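You operate a simulated robot arm through the tools that you are given. There is no shell and no other tool. Be economical: measure what you need, move in short steps, check, and stop when the job is done.

You are at the controls of a simulated robot arm. One attempt, no reset.

JOB
Stand each pen in the hole of its colour, then put the lid on the empty jar.

The check looks at the end state, three seconds after you hand in, the way a careful person would. Anything else that was tipped, shoved, dropped, spilled or broken makes it a failure. Lids that push on must go on centred and level and be pressed home; caps that screw on are set level and turned clockwise until they are tight.

ROBOT AND FRAMES
A 6-joint arm with a two-finger parallel gripper, fixed in place. Base frame: the origin is at the foot of the arm, x ahead of it, y to its left, z up; the work surface is at about z = 0. Readings come in mm, degrees, newtons and seconds.
With the tool pointing down near the work surface it reaches from about 140 to 580 mm from the base axis. Its first joint turns from -66.0 to 66.0 degrees. Payload 2.1 kg.
The tool frame sits at the grasp point between the pads (the TCP): z along the fingers, y along the line on which they close. The tips reach 30 mm beyond it. The gripper opens to 94 mm. The fingers are 28 mm wide and 10 mm thick; the gripper's body (50 by 96 mm) begins 55 mm behind the TCP.
Orientation is told as [roll, pitch, yaw] about the base's x, y, z axes, in that order, counted from this pose: with the fingers straight down and closing along the base's y, the tool's x points along the base's -x, its y along +y and its z along -z.

CONTROLS
- The arm moves only by the tool step_arm. Its argument "increments" is a list of rows, each an object of numbers (a shift or turn left out is 0, a gripper value left out holds the last): "dx", "dy", "dz": the shift along the tool's x, y, z in mm; "rx", "ry", "rz": the turn, a rotation vector about the tool's x, y, z in degrees. In form: [{"dx": .., "dy": .., "dz": .., "rx": .., "ry": .., "rz": ..}, ...]. A call has 1 to 10 rows; each row is the pose to reach, as a shift and turn from the pose commanded when the call began, along the tool's axes at that moment. "fingers" is the finger opening in mm, from 0 to 94, set as the call begins (left out, the last holds). Each row takes 0.2 s and may step no farther than 50 mm and 8.6 degrees from the row before; otherwise, or with a gripper value out of range, the whole call is refused. Where a pose cannot be reached the arm comes as near as it can. A force on the tool above 40 N (or 10 N above the force at the start of the call, whichever is more), or a blocked arm, ends the call early, and 0.2 s more pass. The fingers move at their own pace (about 72 mm/s each) and stop on an object; they squeeze with about 29 N. The grip force told is the motor's: it shows also when the fingers shut on nothing. Time passes only in rows, and 0.2 s behind the last, so rows that repeat a pose let the fingers close. The reply holds the time, the measured pose of the TCP, the force on the tool along the base axes, the opening and the grip force, in the units named above and with some noise.
- Cameras (640 x 400 px; columns grow to the right, rows downward): "scene" is fixed at [42, -359.2, 494.7]; the picture's right is [0.90, -0.43, 0.00], its down [-0.17, -0.37, -0.91] and it looks along [0.39, 0.83, -0.41] (base axes); focal length 338 px, centre (320, 200). "wrist" rides on the gripper at [76, 14, -103] in the tool frame; the picture's right is [-0.18, 0.98, 0.00], its down [-0.75, -0.14, -0.64] and it looks along [-0.63, -0.12, 0.77] (tool axes); focal length 243 px, centre (320, 200). There is no depth. A picture from a camera that has moved, and an enlarged one, comes with that camera's place and axes in the base frame and with its lens. The place of the scene camera against the robot may be out by one fixed shift of up to 12 mm in any direction.
- get_image(camera): a new picture of that camera. It takes no simulated time.
- inspect(camera, box): a new picture of the part [left, top, right, bottom] of that camera's present view, enlarged. It takes no simulated time.
- close_job(): hands the job in; it is judged then, once.

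Go step by step. Nothing tells you positions but the pictures and the camera data: compare them with the known pose of the tool, close in by small moves and look again before you grip or let go. The budget is 120 turns and 64 pictures, counting those below and the enlarged ones. Unless the task says otherwise, let go and move clear before handing in, and close with one line.

The tools are called as a command line: name --argument value ..., lists and objects as JSON in quotes. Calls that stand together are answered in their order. step_arm: Moves the arm, as the interface text tells. Its arguments: {"type":"object","properties":{"increments":{"type":"array"},"fingers":{"type":"number"}},"required":["increments"]} The other tools are called the same way: get_image (camera) takes a picture; inspect (camera, box) takes an enlarged picture of a part of a camera's view; close_job () hands the job in.

At the start:

```text
clock: 0.0
eef_pos: [328.9, 67.7, 356.8]
tool_rot: [0.1, -0.1, 0.1]
force: [-1.0, 0.0, 0.9]
width: 93.9
gripper_force: 0.1
```

scene: 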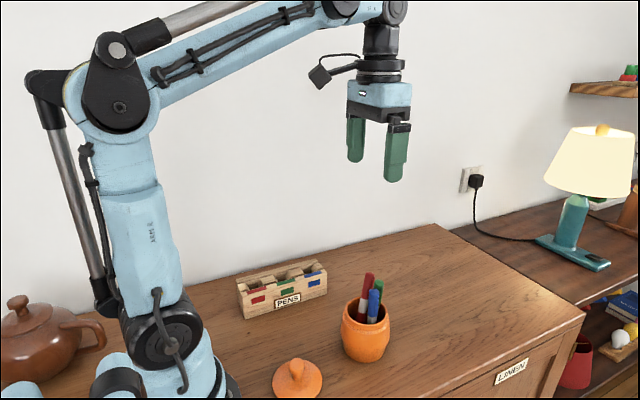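
wrist: 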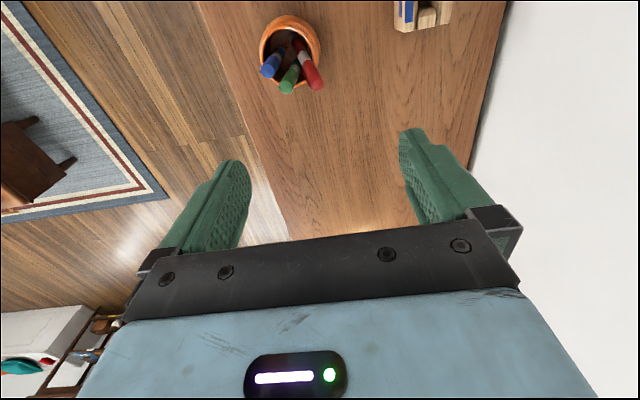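

I see a jar holding three pens (red, green, blue), a rack with three coloured holes, and a lid lying on the table. I'll take enlarged views to locate them.

inspect --camera "scene" --box '[220, 240, 420, 400]'

inspect --camera "wrist" --box '[220, 0, 480, 130]'

```text
2.50 times, centred on (320, 320) of scene
camera zoom: at [42.0, -359.2, 494.7], right [0.9, -0.43, 0.0], down [-0.17, -0.37, -0.91], along [0.39, 0.83, -0.41], focal length 844 px, centre (320, -100)
```

zoom: 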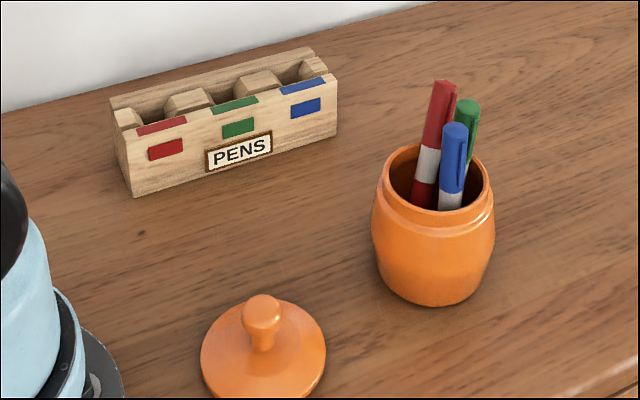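

```text
2.46 times, centred on (350, 65) of wrist
camera zoom: at [254.6, 81.2, 458.7], right [0.18, 0.98, 0.0], down [0.75, -0.14, 0.64], along [0.63, -0.12, -0.77], focal length 597 px, centre (246, 532)
```

zoom: 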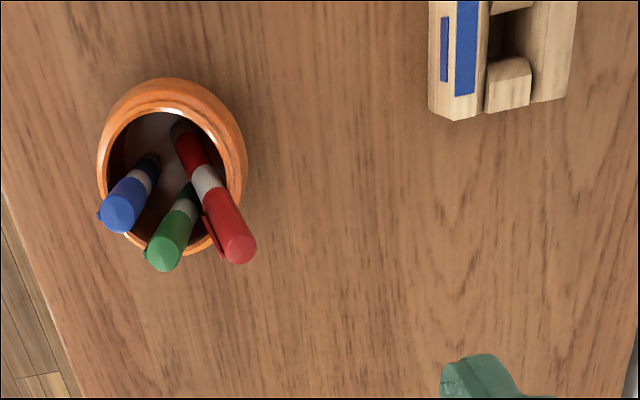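

The jar is roughly at (305, 25), the rack at x 130–315, y about 200, and the lid near (170, 0). I'll move back for a wrist view from above.

step_arm --increments '[{"dx": 40, "dy": 15, "dz": 10}, {"dx": 80, "dy": 30, "dz": 20}, {"dx": 110, "dy": 50, "dz": 30}, {"dx": 140, "dy": 62, "dz": 40}, {"dx": 140, "dy": 62, "dz": 40}]'

get_image --camera "wrist"

```text
clock: 1.2
eef_pos: [190.1, 128.0, 314.6]
tool_rot: [0.1, -0.1, 0.1]
force: [0.5, -0.2, 0.2]
width: 93.9
gripper_force: 0.0
```

```text
59 pictures are left
camera wrist: at [113.9, 141.9, 416.5], right [0.18, 0.98, 0.0], down [0.75, -0.14, 0.64], along [0.63, -0.12, -0.77], focal length 243 px, centre (320, 200)
```

wrist: 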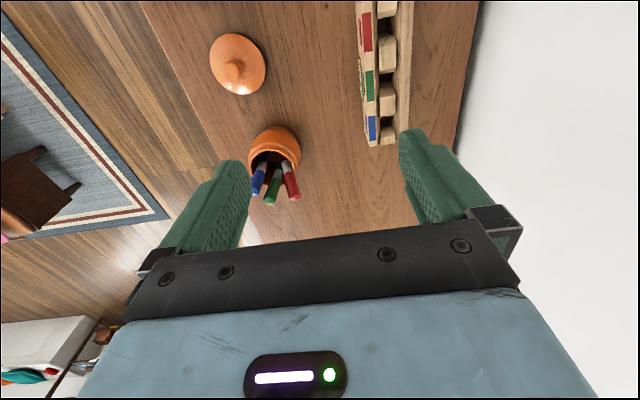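

inspect --camera "wrist" --box '[330, 0, 450, 160]'

inspect --camera "wrist" --box '[190, 20, 350, 220]'

```text
2.50 times, centred on (390, 80) of wrist
camera zoom: at [113.9, 141.9, 416.5], right [0.18, 0.98, 0.0], down [0.75, -0.14, 0.64], along [0.63, -0.12, -0.77], focal length 606 px, centre (145, 500)
```

zoom: 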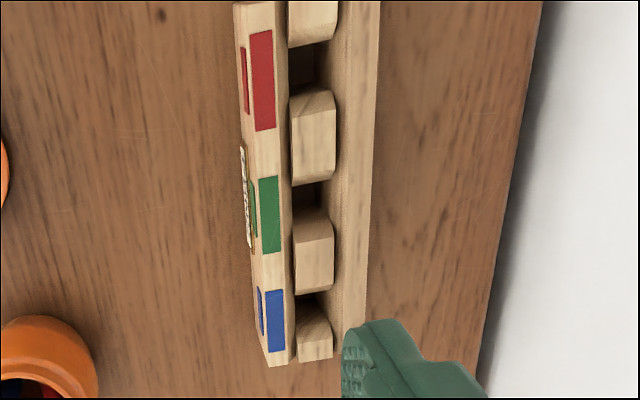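

```text
2.00 times, centred on (270, 120) of wrist
camera zoom: at [113.9, 141.9, 416.5], right [0.18, 0.98, 0.0], down [0.75, -0.14, 0.64], along [0.63, -0.12, -0.77], focal length 485 px, centre (420, 360)
```

zoom: 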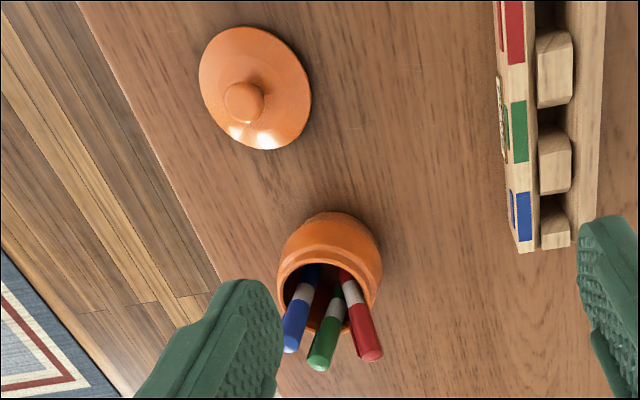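

Holes are the gaps between the wooden blocks in the rack, each beside its colour patch. Next a closer look at the pens in the jar.

step_arm --increments '[{"dx": -25, "dy": -30, "dz": 25}, {"dx": -50, "dy": -60, "dz": 50}, {"dx": -75, "dy": -90, "dz": 75}, {"dx": -80, "dy": -93, "dz": 100}, {"dx": -80, "dy": -93, "dz": 100}]'

get_image --camera "wrist"

get_image --camera "scene"

```text
clock: 2.4
eef_pos: [270.9, 34.6, 216.3]
tool_rot: [0.1, -0.2, 0.1]
force: [0.3, -0.2, 0.2]
width: 93.9
gripper_force: 0.0
```

```text
56 pictures are left
camera wrist: at [194.9, 49.6, 318.6], right [0.18, 0.98, 0.0], down [0.75, -0.14, 0.64], along [0.63, -0.12, -0.77], focal length 243 px, centre (320, 200)
```

wrist: 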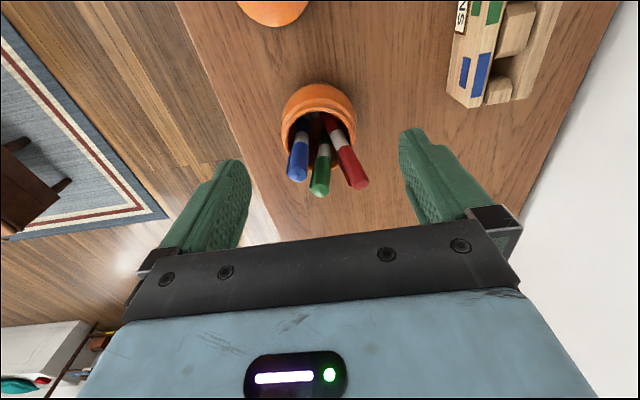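

```text
55 pictures are left
```

scene: 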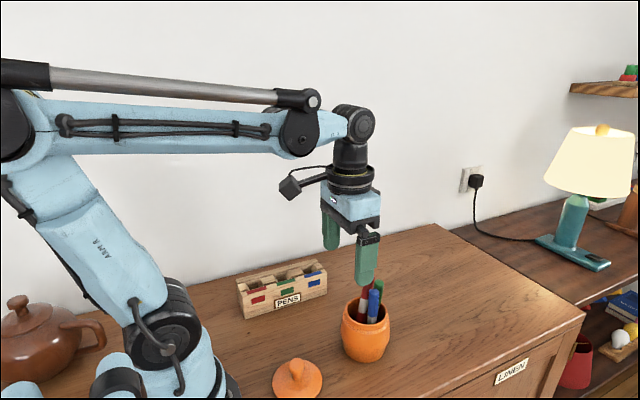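

inspect --camera "wrist" --box '[260, 70, 388, 214]'

inspect --camera "scene" --box '[320, 260, 420, 370]'

```text
2.78 times, centred on (324, 142) of wrist
camera zoom: at [194.9, 49.6, 318.6], right [0.18, 0.98, 0.0], down [0.75, -0.14, 0.64], along [0.63, -0.12, -0.77], focal length 674 px, centre (309, 361)
```

zoom: 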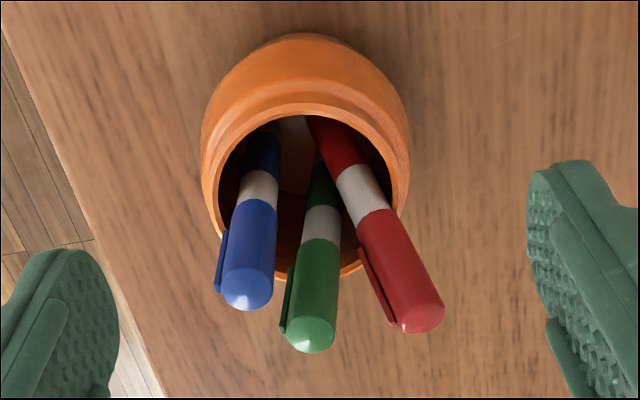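

```text
3.64 times, centred on (370, 315) of scene
camera zoom: at [42.0, -359.2, 494.7], right [0.9, -0.43, 0.0], down [-0.17, -0.37, -0.91], along [0.39, 0.83, -0.41], focal length 1228 px, centre (138, -218)
```

zoom: 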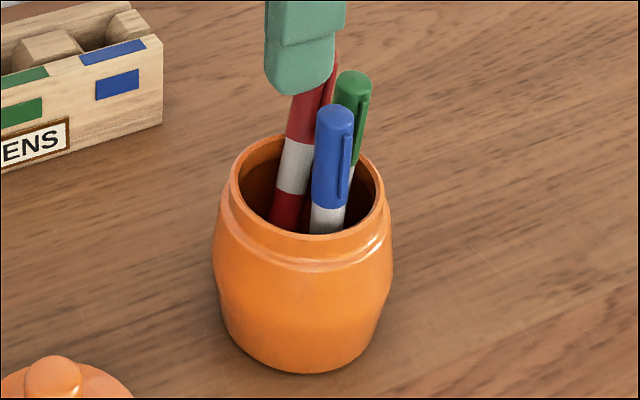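

All three pens lean inside the jar: blue top is near (308, 10, 139), green (334, 24, 136), red (340, 62, 128), each about 17 mm thick. Blue is the easiest to isolate, so I yaw 35° to keep the fingers clear of green and hover above blue.

step_arm --increments '[{"dx": -10, "dy": -6, "dz": 0, "rz": -7}, {"dx": -20, "dy": -12, "dz": 0, "rz": -14}, {"dx": -30, "dy": -20, "dz": 0, "rz": -21}, {"dx": -40, "dy": -26, "dz": 5, "rz": -28}, {"dx": -48, "dy": -31.6, "dz": 8, "rz": -35}, {"dx": -48, "dy": -31.6, "dz": 8, "rz": -35}]' --fingers 38

get_image --camera "wrist"

```text
clock: 3.8
eef_pos: [319.7, 4.5, 209.5]
tool_rot: [0.1, 0.0, 35.2]
force: [0.0, 0.3, -0.6]
width: 38.0
gripper_force: 0.0
```

```text
52 pictures are left
camera wrist: at [248.8, -27.5, 310.7], right [-0.42, 0.91, 0.0], down [0.7, 0.32, 0.64], along [0.58, 0.27, -0.77], focal length 243 px, centre (320, 200)
```

wrist: 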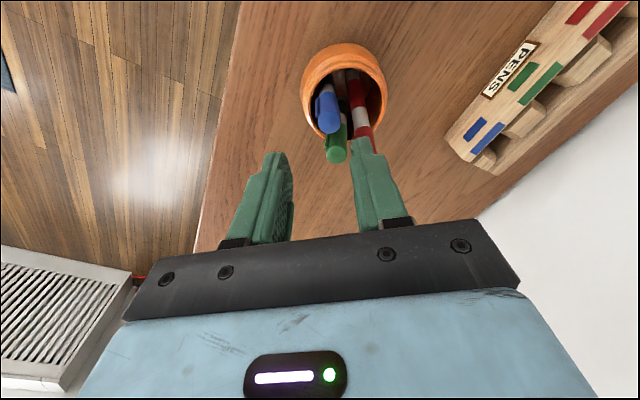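

inspect --camera "wrist" --box '[280, 30, 408, 174]'

```text
2.78 times, centred on (344, 102) of wrist
camera zoom: at [248.8, -27.5, 310.7], right [-0.42, 0.91, 0.0], down [0.7, 0.32, 0.64], along [0.58, 0.27, -0.77], focal length 674 px, centre (253, 472)
```

zoom: 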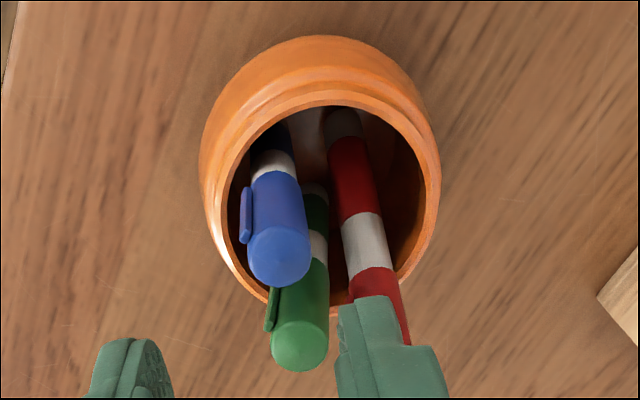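

Checking verticals across all the views, the blue pen stands essentially upright at about (308.5, 9), top z about 140. I'll centre over it and come down partway.

step_arm --increments '[{"dx": 6.6, "dy": 10.1, "dz": 0}, {"dx": 6.6, "dy": 10.1, "dz": 18}, {"dx": 6.6, "dy": 10.1, "dz": 32}, {"dx": 6.6, "dy": 10.1, "dz": 32}]'

inspect --camera "wrist" --box '[220, 60, 440, 260]'

inspect --camera "scene" --box '[320, 240, 420, 350]'

```text
clock: 4.8
eef_pos: [306.9, 8.6, 175.7]
tool_rot: [0.1, -0.1, 35.1]
force: [0.2, 0.5, 0.2]
width: 38.0
gripper_force: 0.1
```

```text
2.00 times, centred on (330, 160) of wrist
camera zoom: at [237.3, -23.8, 278.0], right [-0.41, 0.91, 0.0], down [0.7, 0.32, 0.64], along [0.59, 0.27, -0.77], focal length 485 px, centre (300, 280)
```

zoom: 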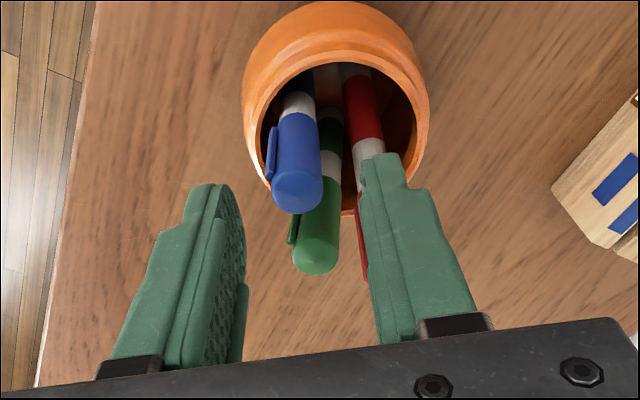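

```text
3.64 times, centred on (370, 295) of scene
camera zoom: at [42.0, -359.2, 494.7], right [0.9, -0.43, 0.0], down [-0.17, -0.37, -0.91], along [0.39, 0.83, -0.41], focal length 1228 px, centre (138, -146)
```

zoom: 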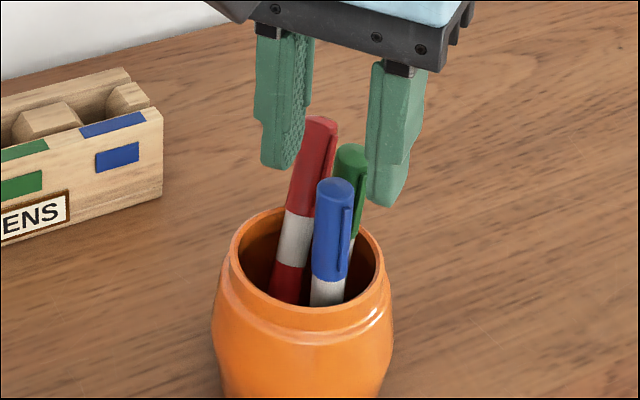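

Blue is between the fingers. I'll descend so the tips stay above the rim, then close.

step_arm --increments '[{"dy": -1.5, "dz": 15}, {"dy": -1.5, "dz": 30}, {"dy": -1.5, "dz": 41}, {"dy": -1.5, "dz": 41}]'

inspect --camera "wrist" --box '[220, 60, 440, 260]'

```text
clock: 5.8
eef_pos: [307.9, 8.4, 134.0]
tool_rot: [0.1, -0.1, 35.1]
force: [0.8, 0.1, -0.2]
width: 38.2
gripper_force: 0.1
```

```text
2.00 times, centred on (330, 160) of wrist
camera zoom: at [237.8, -24.0, 237.0], right [-0.41, 0.91, 0.0], down [0.7, 0.32, 0.64], along [0.59, 0.27, -0.77], focal length 485 px, centre (300, 280)
```

zoom: 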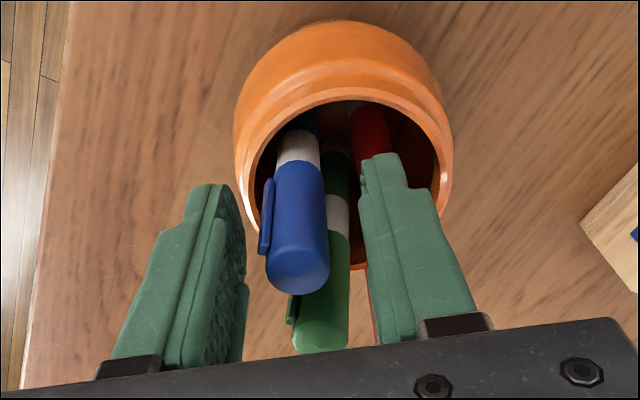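

step_arm --increments '[{"dz": 0}, {"dz": 0}, {"dz": 0}]' --fingers 0

inspect --camera "wrist" --box '[220, 60, 440, 260]'

```text
clock: 6.6
eef_pos: [307.1, 9.5, 136.3]
tool_rot: [0.1, 0.0, 35.2]
force: [-0.3, 0.6, -0.8]
width: 15.5
gripper_force: 29.3
```

```text
2.00 times, centred on (330, 160) of wrist
camera zoom: at [237.7, -24.1, 237.2], right [-0.41, 0.91, 0.0], down [0.7, 0.32, 0.64], along [0.59, 0.27, -0.77], focal length 485 px, centre (300, 280)
```

zoom: 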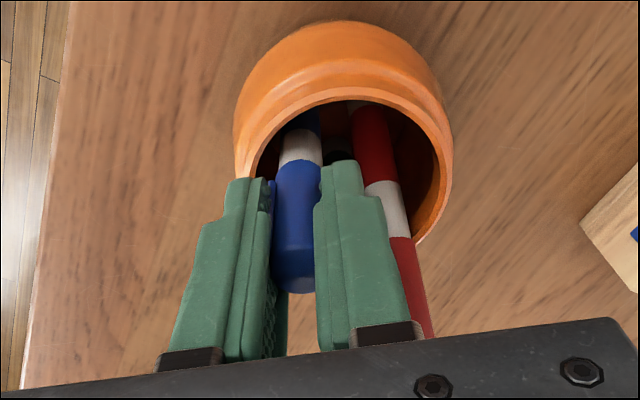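

Blue is gripped (15.5 mm). Lifting straight up.

step_arm --increments '[{"dz": -10}, {"dz": -30}, {"dz": -60}, {"dz": -95}, {"dz": -130}, {"dz": -150}, {"dz": -150}]'

get_image --camera "scene"

get_image --camera "wrist"

```text
clock: 8.2
eef_pos: [307.5, 8.4, 285.4]
tool_rot: [0.2, -0.2, 35.1]
force: [0.0, 0.1, 0.0]
width: 15.3
gripper_force: 28.5
```

```text
46 pictures are left
```

scene: 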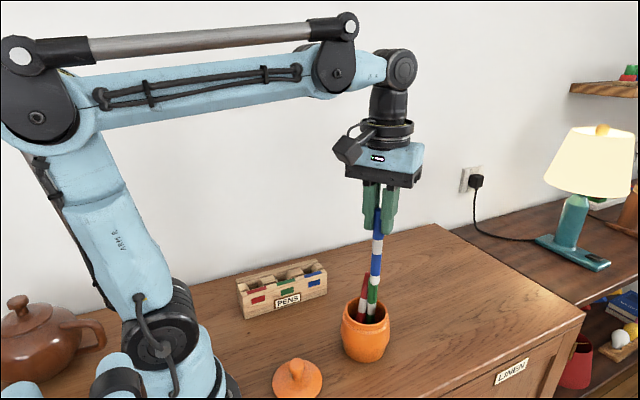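

```text
45 pictures are left
camera wrist: at [237.4, -24.2, 386.0], right [-0.41, 0.91, 0.0], down [0.7, 0.32, 0.64], along [0.59, 0.27, -0.77], focal length 243 px, centre (320, 200)
```

wrist: 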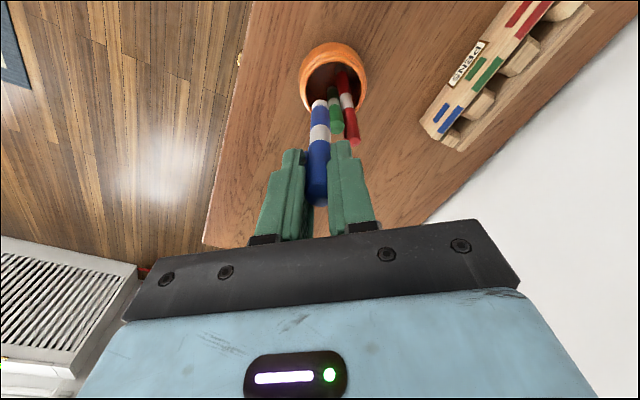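

Blue came out cleanly, and the other pens and jar stayed put. Pen tail is about 133 mm below the TCP. Now I measure the rack from here.

inspect --camera "wrist" --box '[410, 0, 602, 120]'

inspect --camera "scene" --box '[228, 250, 338, 325]'

```text
3.33 times, centred on (506, 60) of wrist
camera zoom: at [237.4, -24.2, 386.0], right [-0.41, 0.91, 0.0], down [0.7, 0.32, 0.64], along [0.59, 0.27, -0.77], focal length 809 px, centre (-300, 667)
```

zoom: 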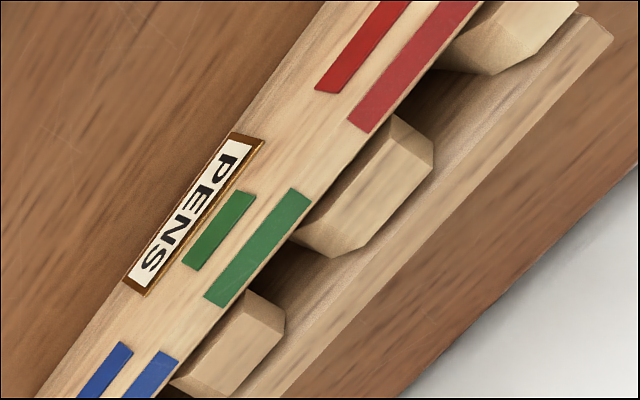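

```text
5.33 times, centred on (283, 288) of scene
camera zoom: at [42.0, -359.2, 494.7], right [0.9, -0.43, 0.0], down [-0.17, -0.37, -0.91], along [0.39, 0.83, -0.41], focal length 1802 px, centre (517, -267)
```

zoom: 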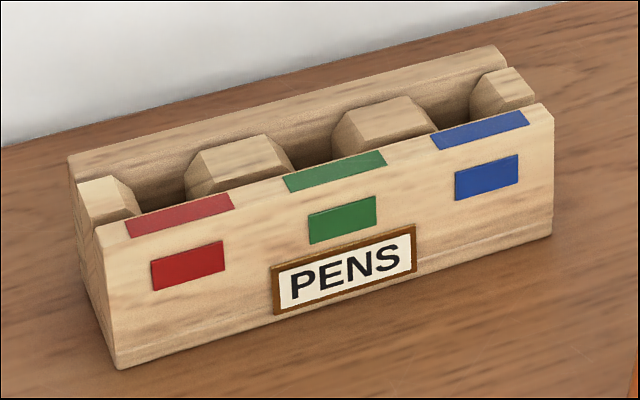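

Slots sit at x ≈ 158 / 221 / 284, y ≈ 215 (red, green, blue). Carrying the blue pen to hover over the blue slot, with the tail at about z 105.

step_arm --increments '[{"dx": -17, "dy": 31, "dz": 0}, {"dx": -34, "dy": 62, "dz": 0}, {"dx": -51, "dy": 93, "dz": 5}, {"dx": -68, "dy": 124, "dz": 15}, {"dx": -85, "dy": 155, "dz": 30}, {"dx": -99.8, "dy": 182.8, "dz": 45}, {"dx": -99.8, "dy": 182.8, "dz": 45}]'

get_image --camera "wrist"

inspect --camera "scene" --box '[240, 160, 400, 320]'

```text
clock: 9.8
eef_pos: [283.9, 215.6, 240.9]
tool_rot: [0.0, 0.0, 35.1]
force: [0.8, 0.0, 0.2]
width: 15.3
gripper_force: 29.3
```

```text
42 pictures are left
camera wrist: at [214.1, 184.5, 343.8], right [-0.41, 0.91, 0.0], down [0.7, 0.32, 0.64], along [0.59, 0.27, -0.77], focal length 243 px, centre (320, 200)
```

wrist: 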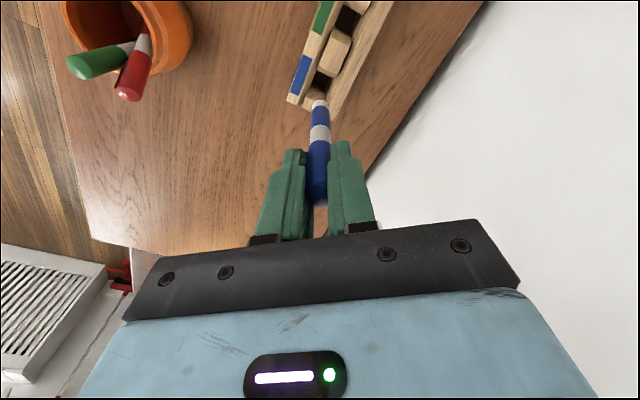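

```text
2.50 times, centred on (320, 240) of scene
camera zoom: at [42.0, -359.2, 494.7], right [0.9, -0.43, 0.0], down [-0.17, -0.37, -0.91], along [0.39, 0.83, -0.41], focal length 844 px, centre (320, 100)
```

zoom: 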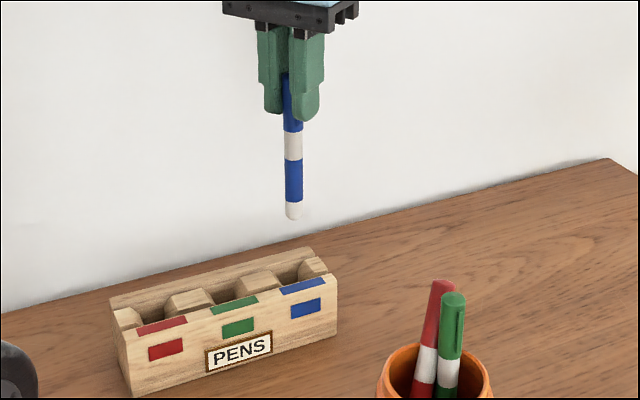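

inspect --camera "wrist" --box '[270, 0, 400, 130]'

```text
3.08 times, centred on (335, 65) of wrist
camera zoom: at [214.1, 184.5, 343.8], right [-0.41, 0.91, 0.0], down [0.7, 0.32, 0.64], along [0.59, 0.27, -0.77], focal length 746 px, centre (274, 615)
```

zoom: 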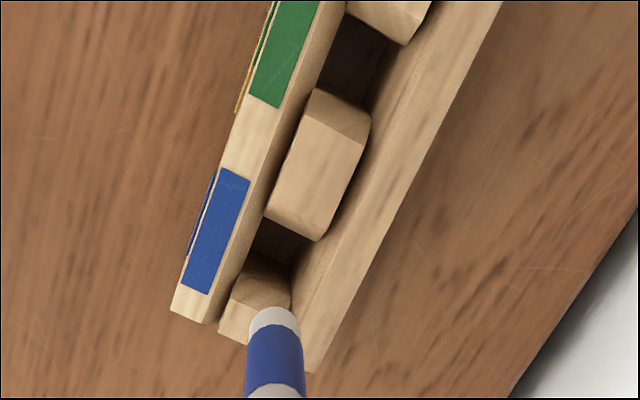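

The tail lines up with the blue slot centre to about 1–2 mm. Descending to the slot mouth.

step_arm --increments '[{"dx": -0.5, "dy": 1, "dz": 20}, {"dx": -0.5, "dy": 1, "dz": 40}, {"dx": -0.5, "dy": 1, "dz": 56}, {"dx": -0.5, "dy": 1, "dz": 56}]'

inspect --camera "wrist" --box '[270, 0, 400, 130]'

inspect --camera "scene" --box '[260, 220, 350, 320]'

```text
clock: 10.8
eef_pos: [286.5, 217.9, 183.5]
tool_rot: [0.1, -0.1, 35.1]
force: [-0.1, 0.2, -1.2]
width: 15.1
gripper_force: 29.2
```

```text
3.08 times, centred on (335, 65) of wrist
camera zoom: at [215.1, 184.7, 286.0], right [-0.41, 0.91, 0.0], down [0.7, 0.32, 0.64], along [0.59, 0.27, -0.77], focal length 746 px, centre (274, 615)
```

zoom: 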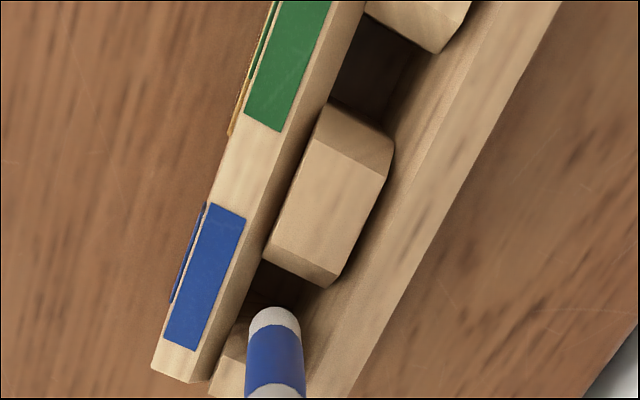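

```text
4.00 times, centred on (305, 270) of scene
camera zoom: at [42.0, -359.2, 494.7], right [0.9, -0.43, 0.0], down [-0.17, -0.37, -0.91], along [0.39, 0.83, -0.41], focal length 1351 px, centre (380, -80)
```

zoom: 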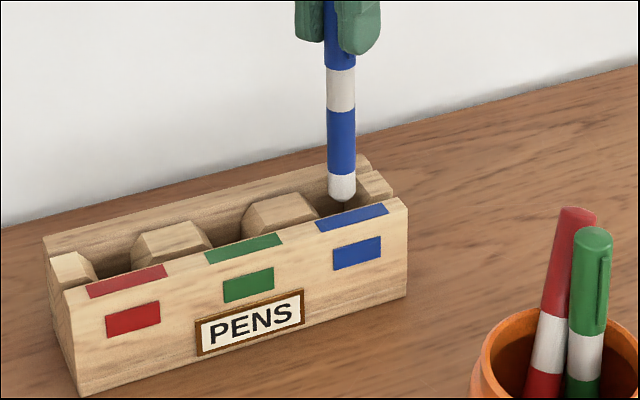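

step_arm --increments '[{"dx": 0, "dy": 1.6, "dz": 0}, {"dx": 0, "dy": 1.6, "dz": 6}, {"dx": 0, "dy": 1.6, "dz": 12}, {"dx": 0, "dy": 1.6, "dz": 18}, {"dx": 0, "dy": 1.6, "dz": 24}, {"dx": 0, "dy": 1.6, "dz": 30}]'

inspect --camera "scene" --box '[260, 220, 350, 320]'

```text
clock: 12.2
eef_pos: [285.6, 217.2, 153.2]
tool_rot: [0.2, -0.2, 35.1]
force: [-3.7, -0.7, 0.7]
width: 15.2
gripper_force: 29.4
```

```text
4.00 times, centred on (305, 270) of scene
camera zoom: at [42.0, -359.2, 494.7], right [0.9, -0.43, 0.0], down [-0.17, -0.37, -0.91], along [0.39, 0.83, -0.41], focal length 1351 px, centre (380, -80)
```

zoom: 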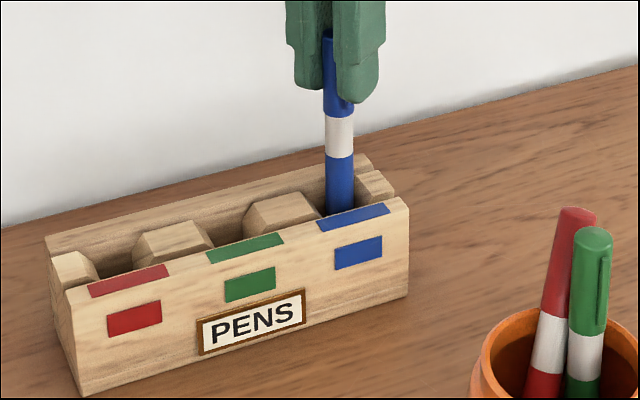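

A light sideways force shows the pen touching the +x side. I'll ease it back 2 mm and keep lowering.

step_arm --increments '[{"dx": 1.6, "dy": 1.1, "dz": 0}, {"dx": 1.6, "dy": 1.1, "dz": 3}]'

```text
clock: 12.8
eef_pos: [283.1, 216.9, 152.2]
tool_rot: [0.0, -0.2, 35.0]
force: [-0.1, 0.2, 0.1]
width: 15.1
gripper_force: 29.1
```

step_arm --increments '[{"dz": 4}, {"dz": 8}, {"dz": 8}]'

```text
clock: 13.6
eef_pos: [283.0, 217.0, 144.2]
tool_rot: [0.1, -0.2, 35.1]
force: [-0.3, -0.3, -0.5]
width: 15.1
gripper_force: 29.0
```

step_arm --increments '[{"dz": 2}, {"dz": 4}]'

```text
clock: 14.2
eef_pos: [282.8, 217.0, 139.9]
tool_rot: [0.1, -0.2, 35.2]
force: [0.1, 0.1, -1.1]
width: 15.0
gripper_force: 28.7
```

step_arm --increments '[{"dz": 1}, {"dz": 2}]'

inspect --camera "scene" --box '[260, 220, 350, 320]'

```text
clock: 14.8
eef_pos: [281.8, 217.7, 138.1]
tool_rot: [0.1, -0.1, 35.0]
force: [-0.8, -1.3, 14.6]
width: 15.1
gripper_force: 29.2
```

```text
4.00 times, centred on (305, 270) of scene
camera zoom: at [41.9, -359.2, 494.7], right [0.9, -0.43, 0.0], down [-0.17, -0.37, -0.91], along [0.39, 0.83, -0.41], focal length 1351 px, centre (380, -80)
```

zoom: 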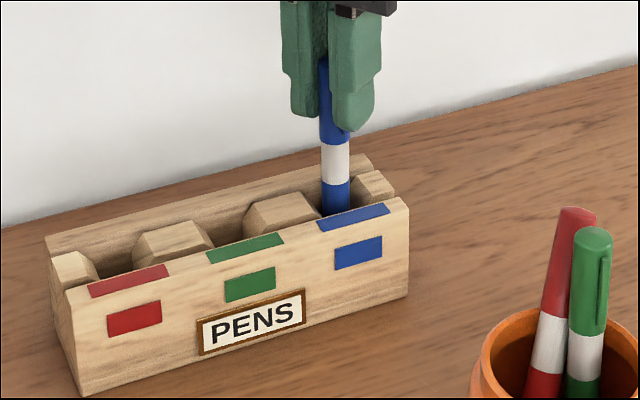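

The pen has bottomed (14.6 N). Relieving slightly, then opening and lifting clear.

step_arm --increments '[{"dz": -0.8}, {"dz": -0.8}]'

step_arm --increments '[{"dz": 0}, {"dz": 0}, {"dz": -20}, {"dz": -50}, {"dz": -80}, {"dz": -80}]' --fingers 44

get_image --camera "scene"

get_image --camera "wrist"

```text
clock: 15.4
eef_pos: [282.3, 217.3, 138.1]
tool_rot: [0.1, -0.2, 35.0]
force: [-0.8, -1.0, 0.3]
width: 15.4
gripper_force: 29.4
```

```text
clock: 16.8
eef_pos: [282.7, 216.2, 218.2]
tool_rot: [0.1, -0.1, 35.0]
force: [-0.1, 0.2, -0.5]
width: 43.9
gripper_force: 0.1
```

```text
35 pictures are left
```

scene: 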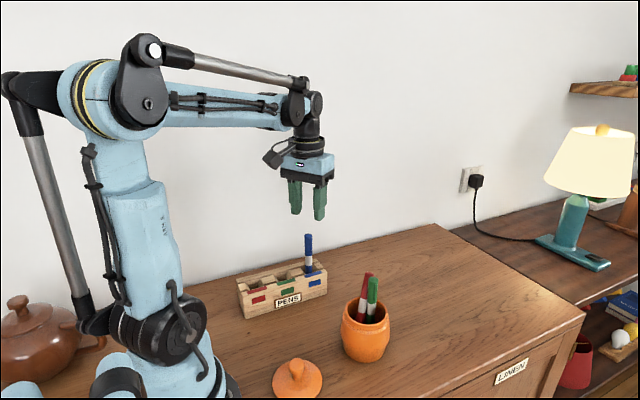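

```text
34 pictures are left
camera wrist: at [211.8, 184.0, 320.2], right [-0.41, 0.91, 0.0], down [0.7, 0.32, 0.64], along [0.59, 0.27, -0.77], focal length 243 px, centre (320, 200)
```

wrist: 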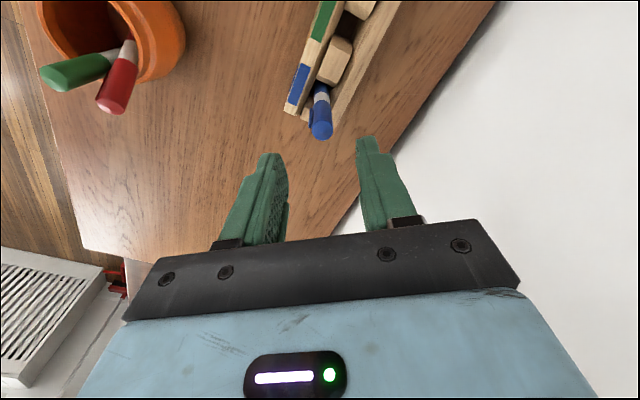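

Blue stands in its hole. Now back over the jar to re-measure green and red.

step_arm --increments '[{"dx": 22, "dy": -26, "dz": -12, "rz": 5}, {"dx": 44, "dy": -52, "dz": -12, "rz": 12}, {"dx": 66, "dy": -78, "dz": -12, "rz": 20}, {"dx": 88, "dy": -104, "dz": -12, "rz": 28}, {"dx": 110, "dy": -128, "dz": -12, "rz": 35}, {"dx": 115.7, "dy": -134, "dz": -12, "rz": 35}, {"dx": 115.7, "dy": -134, "dz": -12, "rz": 35}]'

inspect --camera "wrist" --box '[260, 60, 388, 204]'

inspect --camera "scene" --box '[320, 260, 420, 370]'

```text
clock: 18.4
eef_pos: [264.9, 40.6, 230.2]
tool_rot: [0.3, -0.1, 0.1]
force: [0.0, 0.4, 0.0]
width: 43.9
gripper_force: 0.0
```

```text
2.78 times, centred on (324, 132) of wrist
camera zoom: at [189.3, 55.0, 332.1], right [0.18, 0.98, 0.0], down [0.75, -0.14, 0.64], along [0.63, -0.12, -0.77], focal length 674 px, centre (309, 389)
```

zoom: 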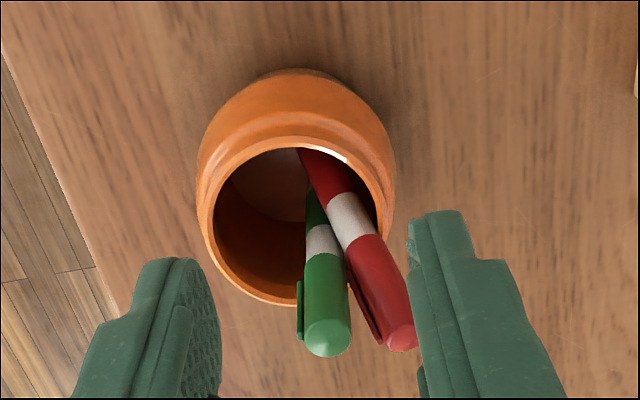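

```text
3.64 times, centred on (370, 315) of scene
camera zoom: at [42.0, -359.2, 494.7], right [0.9, -0.43, 0.0], down [-0.17, -0.37, -0.91], along [0.39, 0.83, -0.41], focal length 1228 px, centre (138, -218)
```

zoom: 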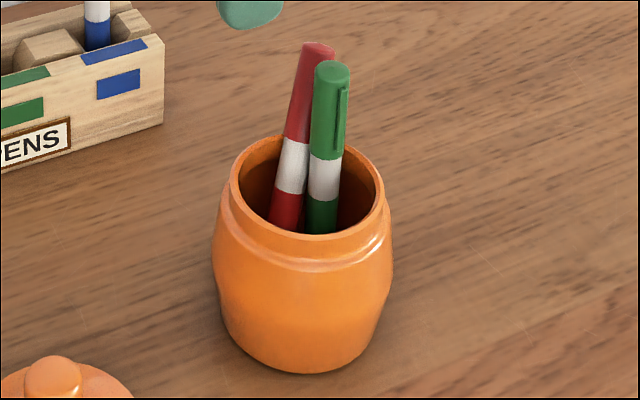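

Green has settled upright at about (320, 36, top 146), leaning toward red. I'll yaw 65° so both fingers stay clear of red, and hover above green.

step_arm --increments '[{"dx": -8, "dy": -1, "rz": -8.1}, {"dx": -16, "dy": -2, "rz": -16.2}, {"dx": -24, "dy": -3, "rz": -24.3}, {"dx": -32, "dy": -4, "rz": -32.4}, {"dx": -40, "dy": -4.6, "rz": -40.5}, {"dx": -48, "dy": -4.6, "dz": 10, "rz": -48.6}, {"dx": -55, "dy": -4.6, "dz": 20, "rz": -56.7}, {"dx": -55, "dy": -4.6, "dz": 33, "rz": -65}, {"dx": -55, "dy": -4.6, "dz": 43, "rz": -65}, {"dx": -55, "dy": -4.6, "dz": 43, "rz": -65}]' --fingers 38

inspect --camera "wrist" --box '[220, 60, 440, 260]'

inspect --camera "scene" --box '[320, 240, 420, 350]'

```text
clock: 20.6
eef_pos: [319.2, 38.1, 187.0]
tool_rot: [-0.1, -0.3, 65.3]
force: [0.0, 0.8, -0.6]
width: 37.9
gripper_force: 0.0
```

```text
2.00 times, centred on (330, 160) of wrist
camera zoom: at [274.6, -25.7, 289.1], right [-0.81, 0.58, 0.0], down [0.44, 0.62, 0.64], along [0.37, 0.52, -0.76], focal length 485 px, centre (300, 280)
```

zoom: 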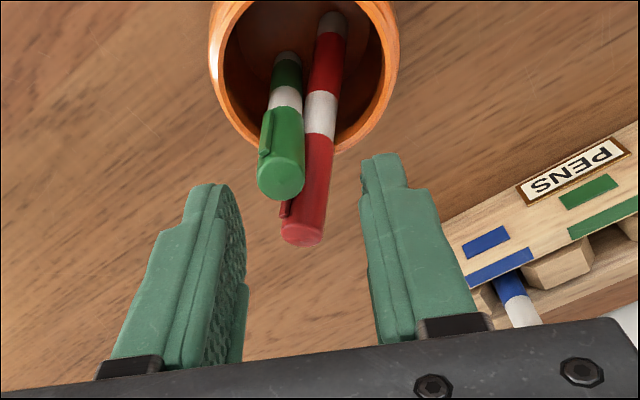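

```text
3.64 times, centred on (370, 295) of scene
camera zoom: at [42.0, -359.2, 494.7], right [0.9, -0.43, 0.0], down [-0.17, -0.37, -0.91], along [0.39, 0.83, -0.41], focal length 1228 px, centre (138, -146)
```

zoom: 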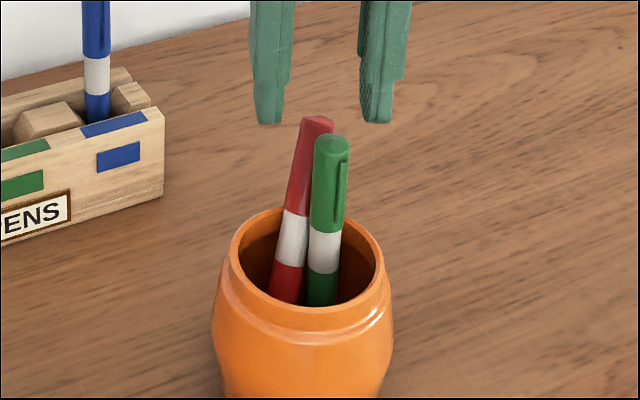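

step_arm --increments '[{"dx": -0.3, "dy": -3, "rz": -6}, {"dx": -0.3, "dy": -6.4, "rz": -12}, {"dx": -0.3, "dy": -6.4, "dz": 15, "rz": -12}, {"dx": -0.3, "dy": -6.4, "dz": 25, "rz": -12}, {"dx": -0.3, "dy": -6.4, "dz": 25, "rz": -12}]'

inspect --camera "wrist" --box '[220, 60, 440, 260]'

```text
clock: 21.8
eef_pos: [326.0, 34.2, 161.8]
tool_rot: [-0.1, -0.1, 77.1]
force: [1.1, 1.0, 0.6]
width: 38.1
gripper_force: 0.0
```

```text
2.00 times, centred on (330, 160) of wrist
camera zoom: at [295.5, -36.3, 264.2], right [-0.92, 0.4, 0.0], down [0.3, 0.7, 0.64], along [0.26, 0.59, -0.76], focal length 485 px, centre (300, 280)
```

zoom: 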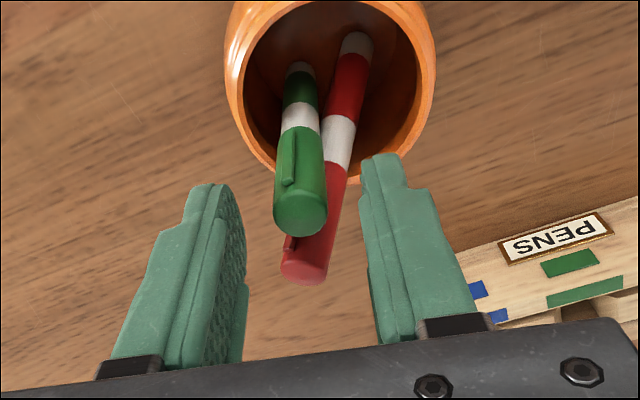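

step_arm --increments '[{"dx": 3, "dz": 0}, {"dx": 3, "dz": 10}, {"dx": 3, "dz": 21}, {"dx": 3, "dz": 21}]'

step_arm --increments '[{"dz": 0}, {"dz": 0}, {"dz": 0}]' --fingers 0

inspect --camera "wrist" --box '[220, 60, 440, 260]'

```text
clock: 22.8
eef_pos: [324.9, 31.2, 140.8]
tool_rot: [-0.1, -0.3, 77.1]
force: [0.2, -0.3, 0.3]
width: 38.1
gripper_force: 0.1
```

```text
clock: 23.6
eef_pos: [325.8, 31.9, 141.5]
tool_rot: [-0.1, -0.2, 77.1]
force: [-0.5, 0.1, 0.0]
width: 15.4
gripper_force: 29.0
```

```text
2.00 times, centred on (330, 160) of wrist
camera zoom: at [294.5, -39.0, 243.5], right [-0.92, 0.4, 0.0], down [0.3, 0.7, 0.64], along [0.26, 0.59, -0.76], focal length 485 px, centre (300, 280)
```

zoom: 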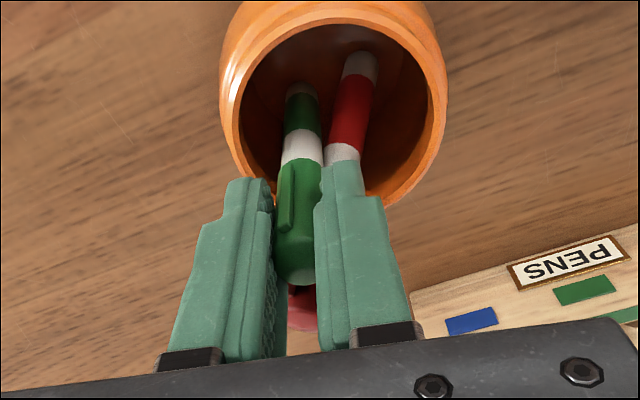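

Green gripped. Lifting.

step_arm --increments '[{"dz": -10}, {"dz": -30}, {"dz": -60}, {"dz": -95}, {"dz": -130}, {"dz": -150}, {"dz": -150}]'

get_image --camera "scene"

get_image --camera "wrist"

```text
clock: 25.2
eef_pos: [324.7, 31.3, 291.2]
tool_rot: [-0.2, -0.1, 77.1]
force: [-0.5, 0.0, 0.0]
width: 15.4
gripper_force: 29.4
```

```text
27 pictures are left
```

scene: 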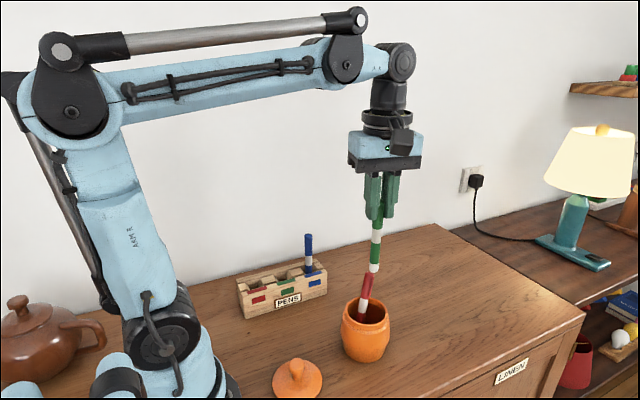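

```text
26 pictures are left
camera wrist: at [293.9, -39.0, 393.0], right [-0.92, 0.4, 0.0], down [0.3, 0.7, 0.64], along [0.26, 0.59, -0.76], focal length 243 px, centre (320, 200)
```

wrist: 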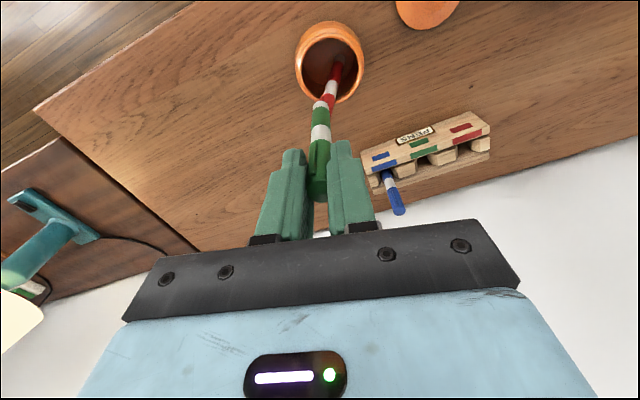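

Same geometry as with blue. Carrying green to hover over the green slot (about 220, 217), turning back to yaw 35°.

step_arm --increments '[{"dx": -26, "dy": 24, "rz": 7}, {"dx": -52, "dy": 48, "rz": 14}, {"dx": -78, "dy": 73, "rz": 21}, {"dx": -104, "dy": 97, "rz": 28}, {"dx": -130, "dy": 122, "dz": 10, "rz": 35}, {"dx": -155.4, "dy": 145.8, "dz": 25, "rz": 42}, {"dx": -155.4, "dy": 145.8, "dz": 46, "rz": 42}, {"dx": -155.4, "dy": 145.8, "dz": 46, "rz": 42}]'

inspect --camera "wrist" --box '[270, 0, 400, 130]'

```text
clock: 27.0
eef_pos: [216.8, 214.9, 244.9]
tool_rot: [0.0, -0.1, 35.1]
force: [-0.3, 0.1, -1.1]
width: 15.5
gripper_force: 28.7
```

```text
3.08 times, centred on (335, 65) of wrist
camera zoom: at [146.6, 183.4, 347.4], right [-0.41, 0.91, 0.0], down [0.7, 0.32, 0.64], along [0.59, 0.27, -0.77], focal length 746 px, centre (274, 615)
```

zoom: 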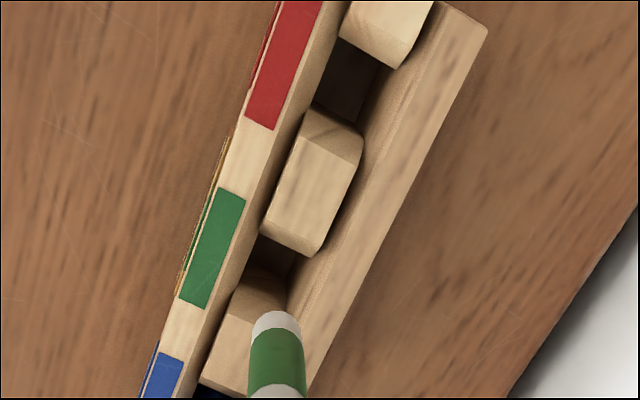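

The slot centre is about 4 mm further in +x. Correcting and lowering to the mouth.

step_arm --increments '[{"dx": -3.6, "dy": -1.3, "dz": 10}, {"dx": -3.6, "dy": -1.3, "dz": 35}, {"dx": -3.6, "dy": -1.3, "dz": 58}, {"dx": -3.6, "dy": -1.3, "dz": 58}]'

inspect --camera "wrist" --box '[270, 0, 400, 130]'

inspect --camera "scene" --box '[250, 220, 340, 320]'

```text
clock: 28.0
eef_pos: [220.7, 217.0, 188.3]
tool_rot: [0.2, -0.2, 35.0]
force: [-0.4, 0.2, -1.2]
width: 15.3
gripper_force: 28.4
```

```text
3.08 times, centred on (335, 65) of wrist
camera zoom: at [150.7, 184.9, 289.7], right [-0.41, 0.91, 0.0], down [0.7, 0.32, 0.64], along [0.59, 0.27, -0.77], focal length 746 px, centre (274, 615)
```

zoom: 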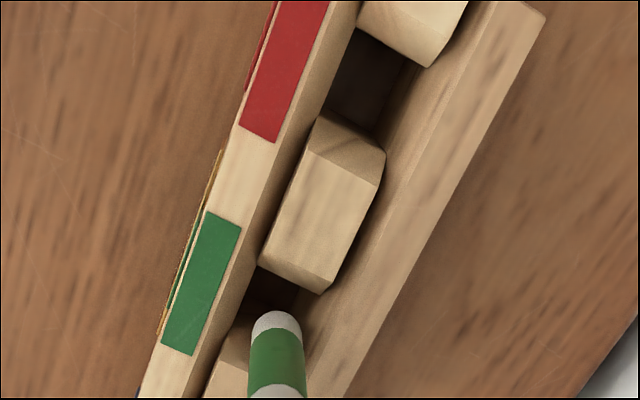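

```text
4.00 times, centred on (295, 270) of scene
camera zoom: at [42.0, -359.2, 494.7], right [0.9, -0.43, 0.0], down [-0.17, -0.37, -0.91], along [0.39, 0.83, -0.41], focal length 1351 px, centre (420, -80)
```

zoom: 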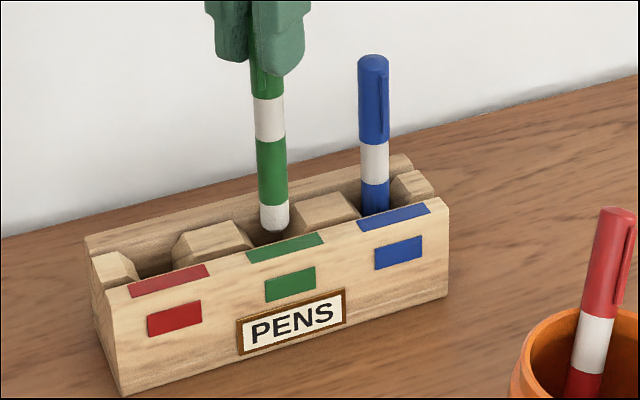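

step_arm --increments '[{"dx": -0.3, "dy": 1.2, "dz": 6}, {"dx": -0.3, "dy": 1.2, "dz": 13}, {"dx": -0.3, "dy": 1.2, "dz": 20}, {"dx": -0.3, "dy": 1.2, "dz": 20}]'

```text
clock: 29.0
eef_pos: [219.7, 218.5, 166.7]
tool_rot: [0.1, -0.1, 35.0]
force: [-2.1, -2.5, 0.8]
width: 15.0
gripper_force: 28.5
```

A light contact on the +x/+y sides; easing off by 1.5 mm.

step_arm --increments '[{"dx": 1.8, "dy": 0}, {"dx": 1.8, "dy": 0, "dz": 4}]'

```text
clock: 29.6
eef_pos: [218.9, 216.3, 162.9]
tool_rot: [0.1, -0.3, 35.1]
force: [-0.1, -1.0, -0.4]
width: 15.6
gripper_force: 29.2
```

step_arm --increments '[{"dx": 0.3, "dy": -0.4, "dz": 5}, {"dx": 0.3, "dy": -0.4, "dz": 10}, {"dx": 0.3, "dy": -0.4, "dz": 14}]'

inspect --camera "scene" --box '[250, 220, 340, 320]'

```text
clock: 30.4
eef_pos: [218.5, 215.4, 150.8]
tool_rot: [0.1, -0.2, 35.1]
force: [0.7, 1.1, -0.1]
width: 15.0
gripper_force: 29.2
```

```text
4.00 times, centred on (295, 270) of scene
camera zoom: at [42.0, -359.2, 494.7], right [0.9, -0.43, 0.0], down [-0.17, -0.37, -0.91], along [0.39, 0.83, -0.41], focal length 1351 px, centre (420, -80)
```

zoom: 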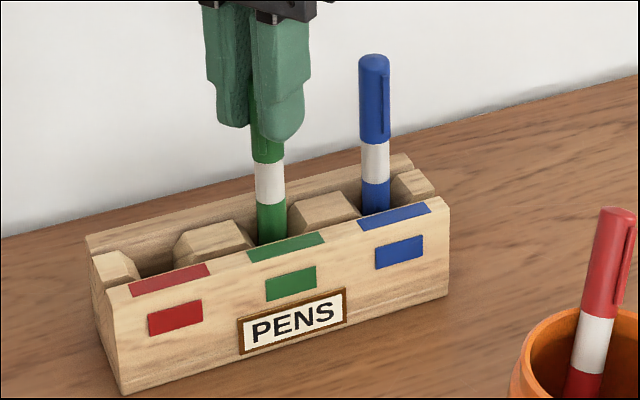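

step_arm --increments '[{"dz": 3}, {"dz": 5}]'

step_arm --increments '[{"dz": 1}, {"dz": 2}]'

```text
clock: 31.0
eef_pos: [219.9, 216.1, 145.7]
tool_rot: [0.1, -0.2, 35.1]
force: [0.8, -0.3, -0.4]
width: 15.2
gripper_force: 29.1
```

```text
clock: 31.6
eef_pos: [218.6, 215.9, 142.3]
tool_rot: [0.1, -0.2, 35.1]
force: [-0.6, 0.7, 27.1]
width: 15.3
gripper_force: 29.1
```

Bottomed. Relieve, release, lift.

step_arm --increments '[{"dz": -1.2}, {"dz": -1.2}]'

step_arm --increments '[{"dz": 0}, {"dz": 0}, {"dz": -20}, {"dz": -50}, {"dz": -80}, {"dz": -80}]' --fingers 40

```text
clock: 32.2
eef_pos: [218.9, 215.3, 142.4]
tool_rot: [0.1, 0.0, 35.0]
force: [-0.1, 0.1, -0.4]
width: 15.0
gripper_force: 29.3
```

```text
clock: 33.6
eef_pos: [219.6, 215.9, 225.2]
tool_rot: [0.1, -0.2, 35.1]
force: [-0.3, -0.9, -0.9]
width: 40.2
gripper_force: 0.0
```

step_arm --increments '[{"dx": 10, "dy": -28, "dz": -5, "rz": 5}, {"dx": 21, "dy": -56, "dz": -5, "rz": 12}, {"dx": 32, "dy": -84, "dz": -5, "rz": 19}, {"dx": 42, "dy": -112, "dz": -5, "rz": 26}, {"dx": 53, "dy": -140, "dz": -5, "rz": 32}, {"dx": 64.1, "dy": -170.1, "dz": -5, "rz": 35}, {"dx": 64.1, "dy": -170.1, "dz": -5, "rz": 35}]'

inspect --camera "wrist" --box '[260, 60, 388, 204]'

get_image --camera "scene"

```text
clock: 35.2
eef_pos: [264.0, 39.4, 228.8]
tool_rot: [0.0, -0.1, 0.1]
force: [0.0, -0.1, -0.5]
width: 39.9
gripper_force: 0.0
```

```text
2.78 times, centred on (324, 132) of wrist
camera zoom: at [188.9, 53.6, 330.0], right [0.18, 0.98, 0.0], down [0.75, -0.14, 0.64], along [0.63, -0.12, -0.77], focal length 674 px, centre (309, 389)
```

zoom: 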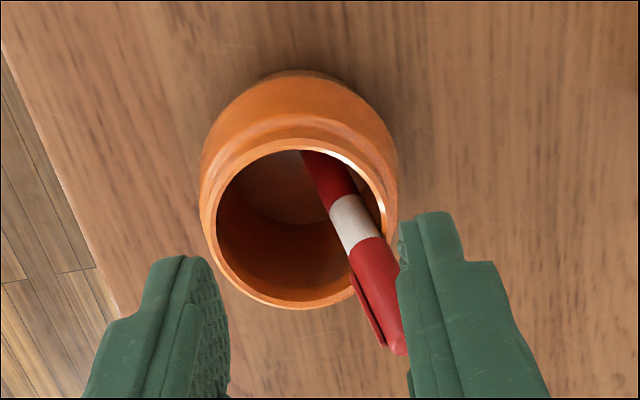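

```text
20 pictures are left
```

scene: 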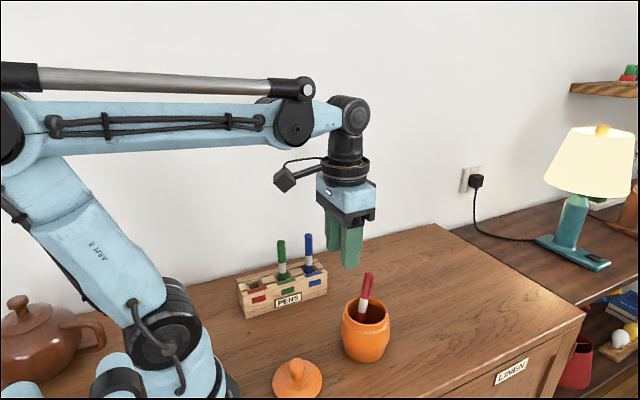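

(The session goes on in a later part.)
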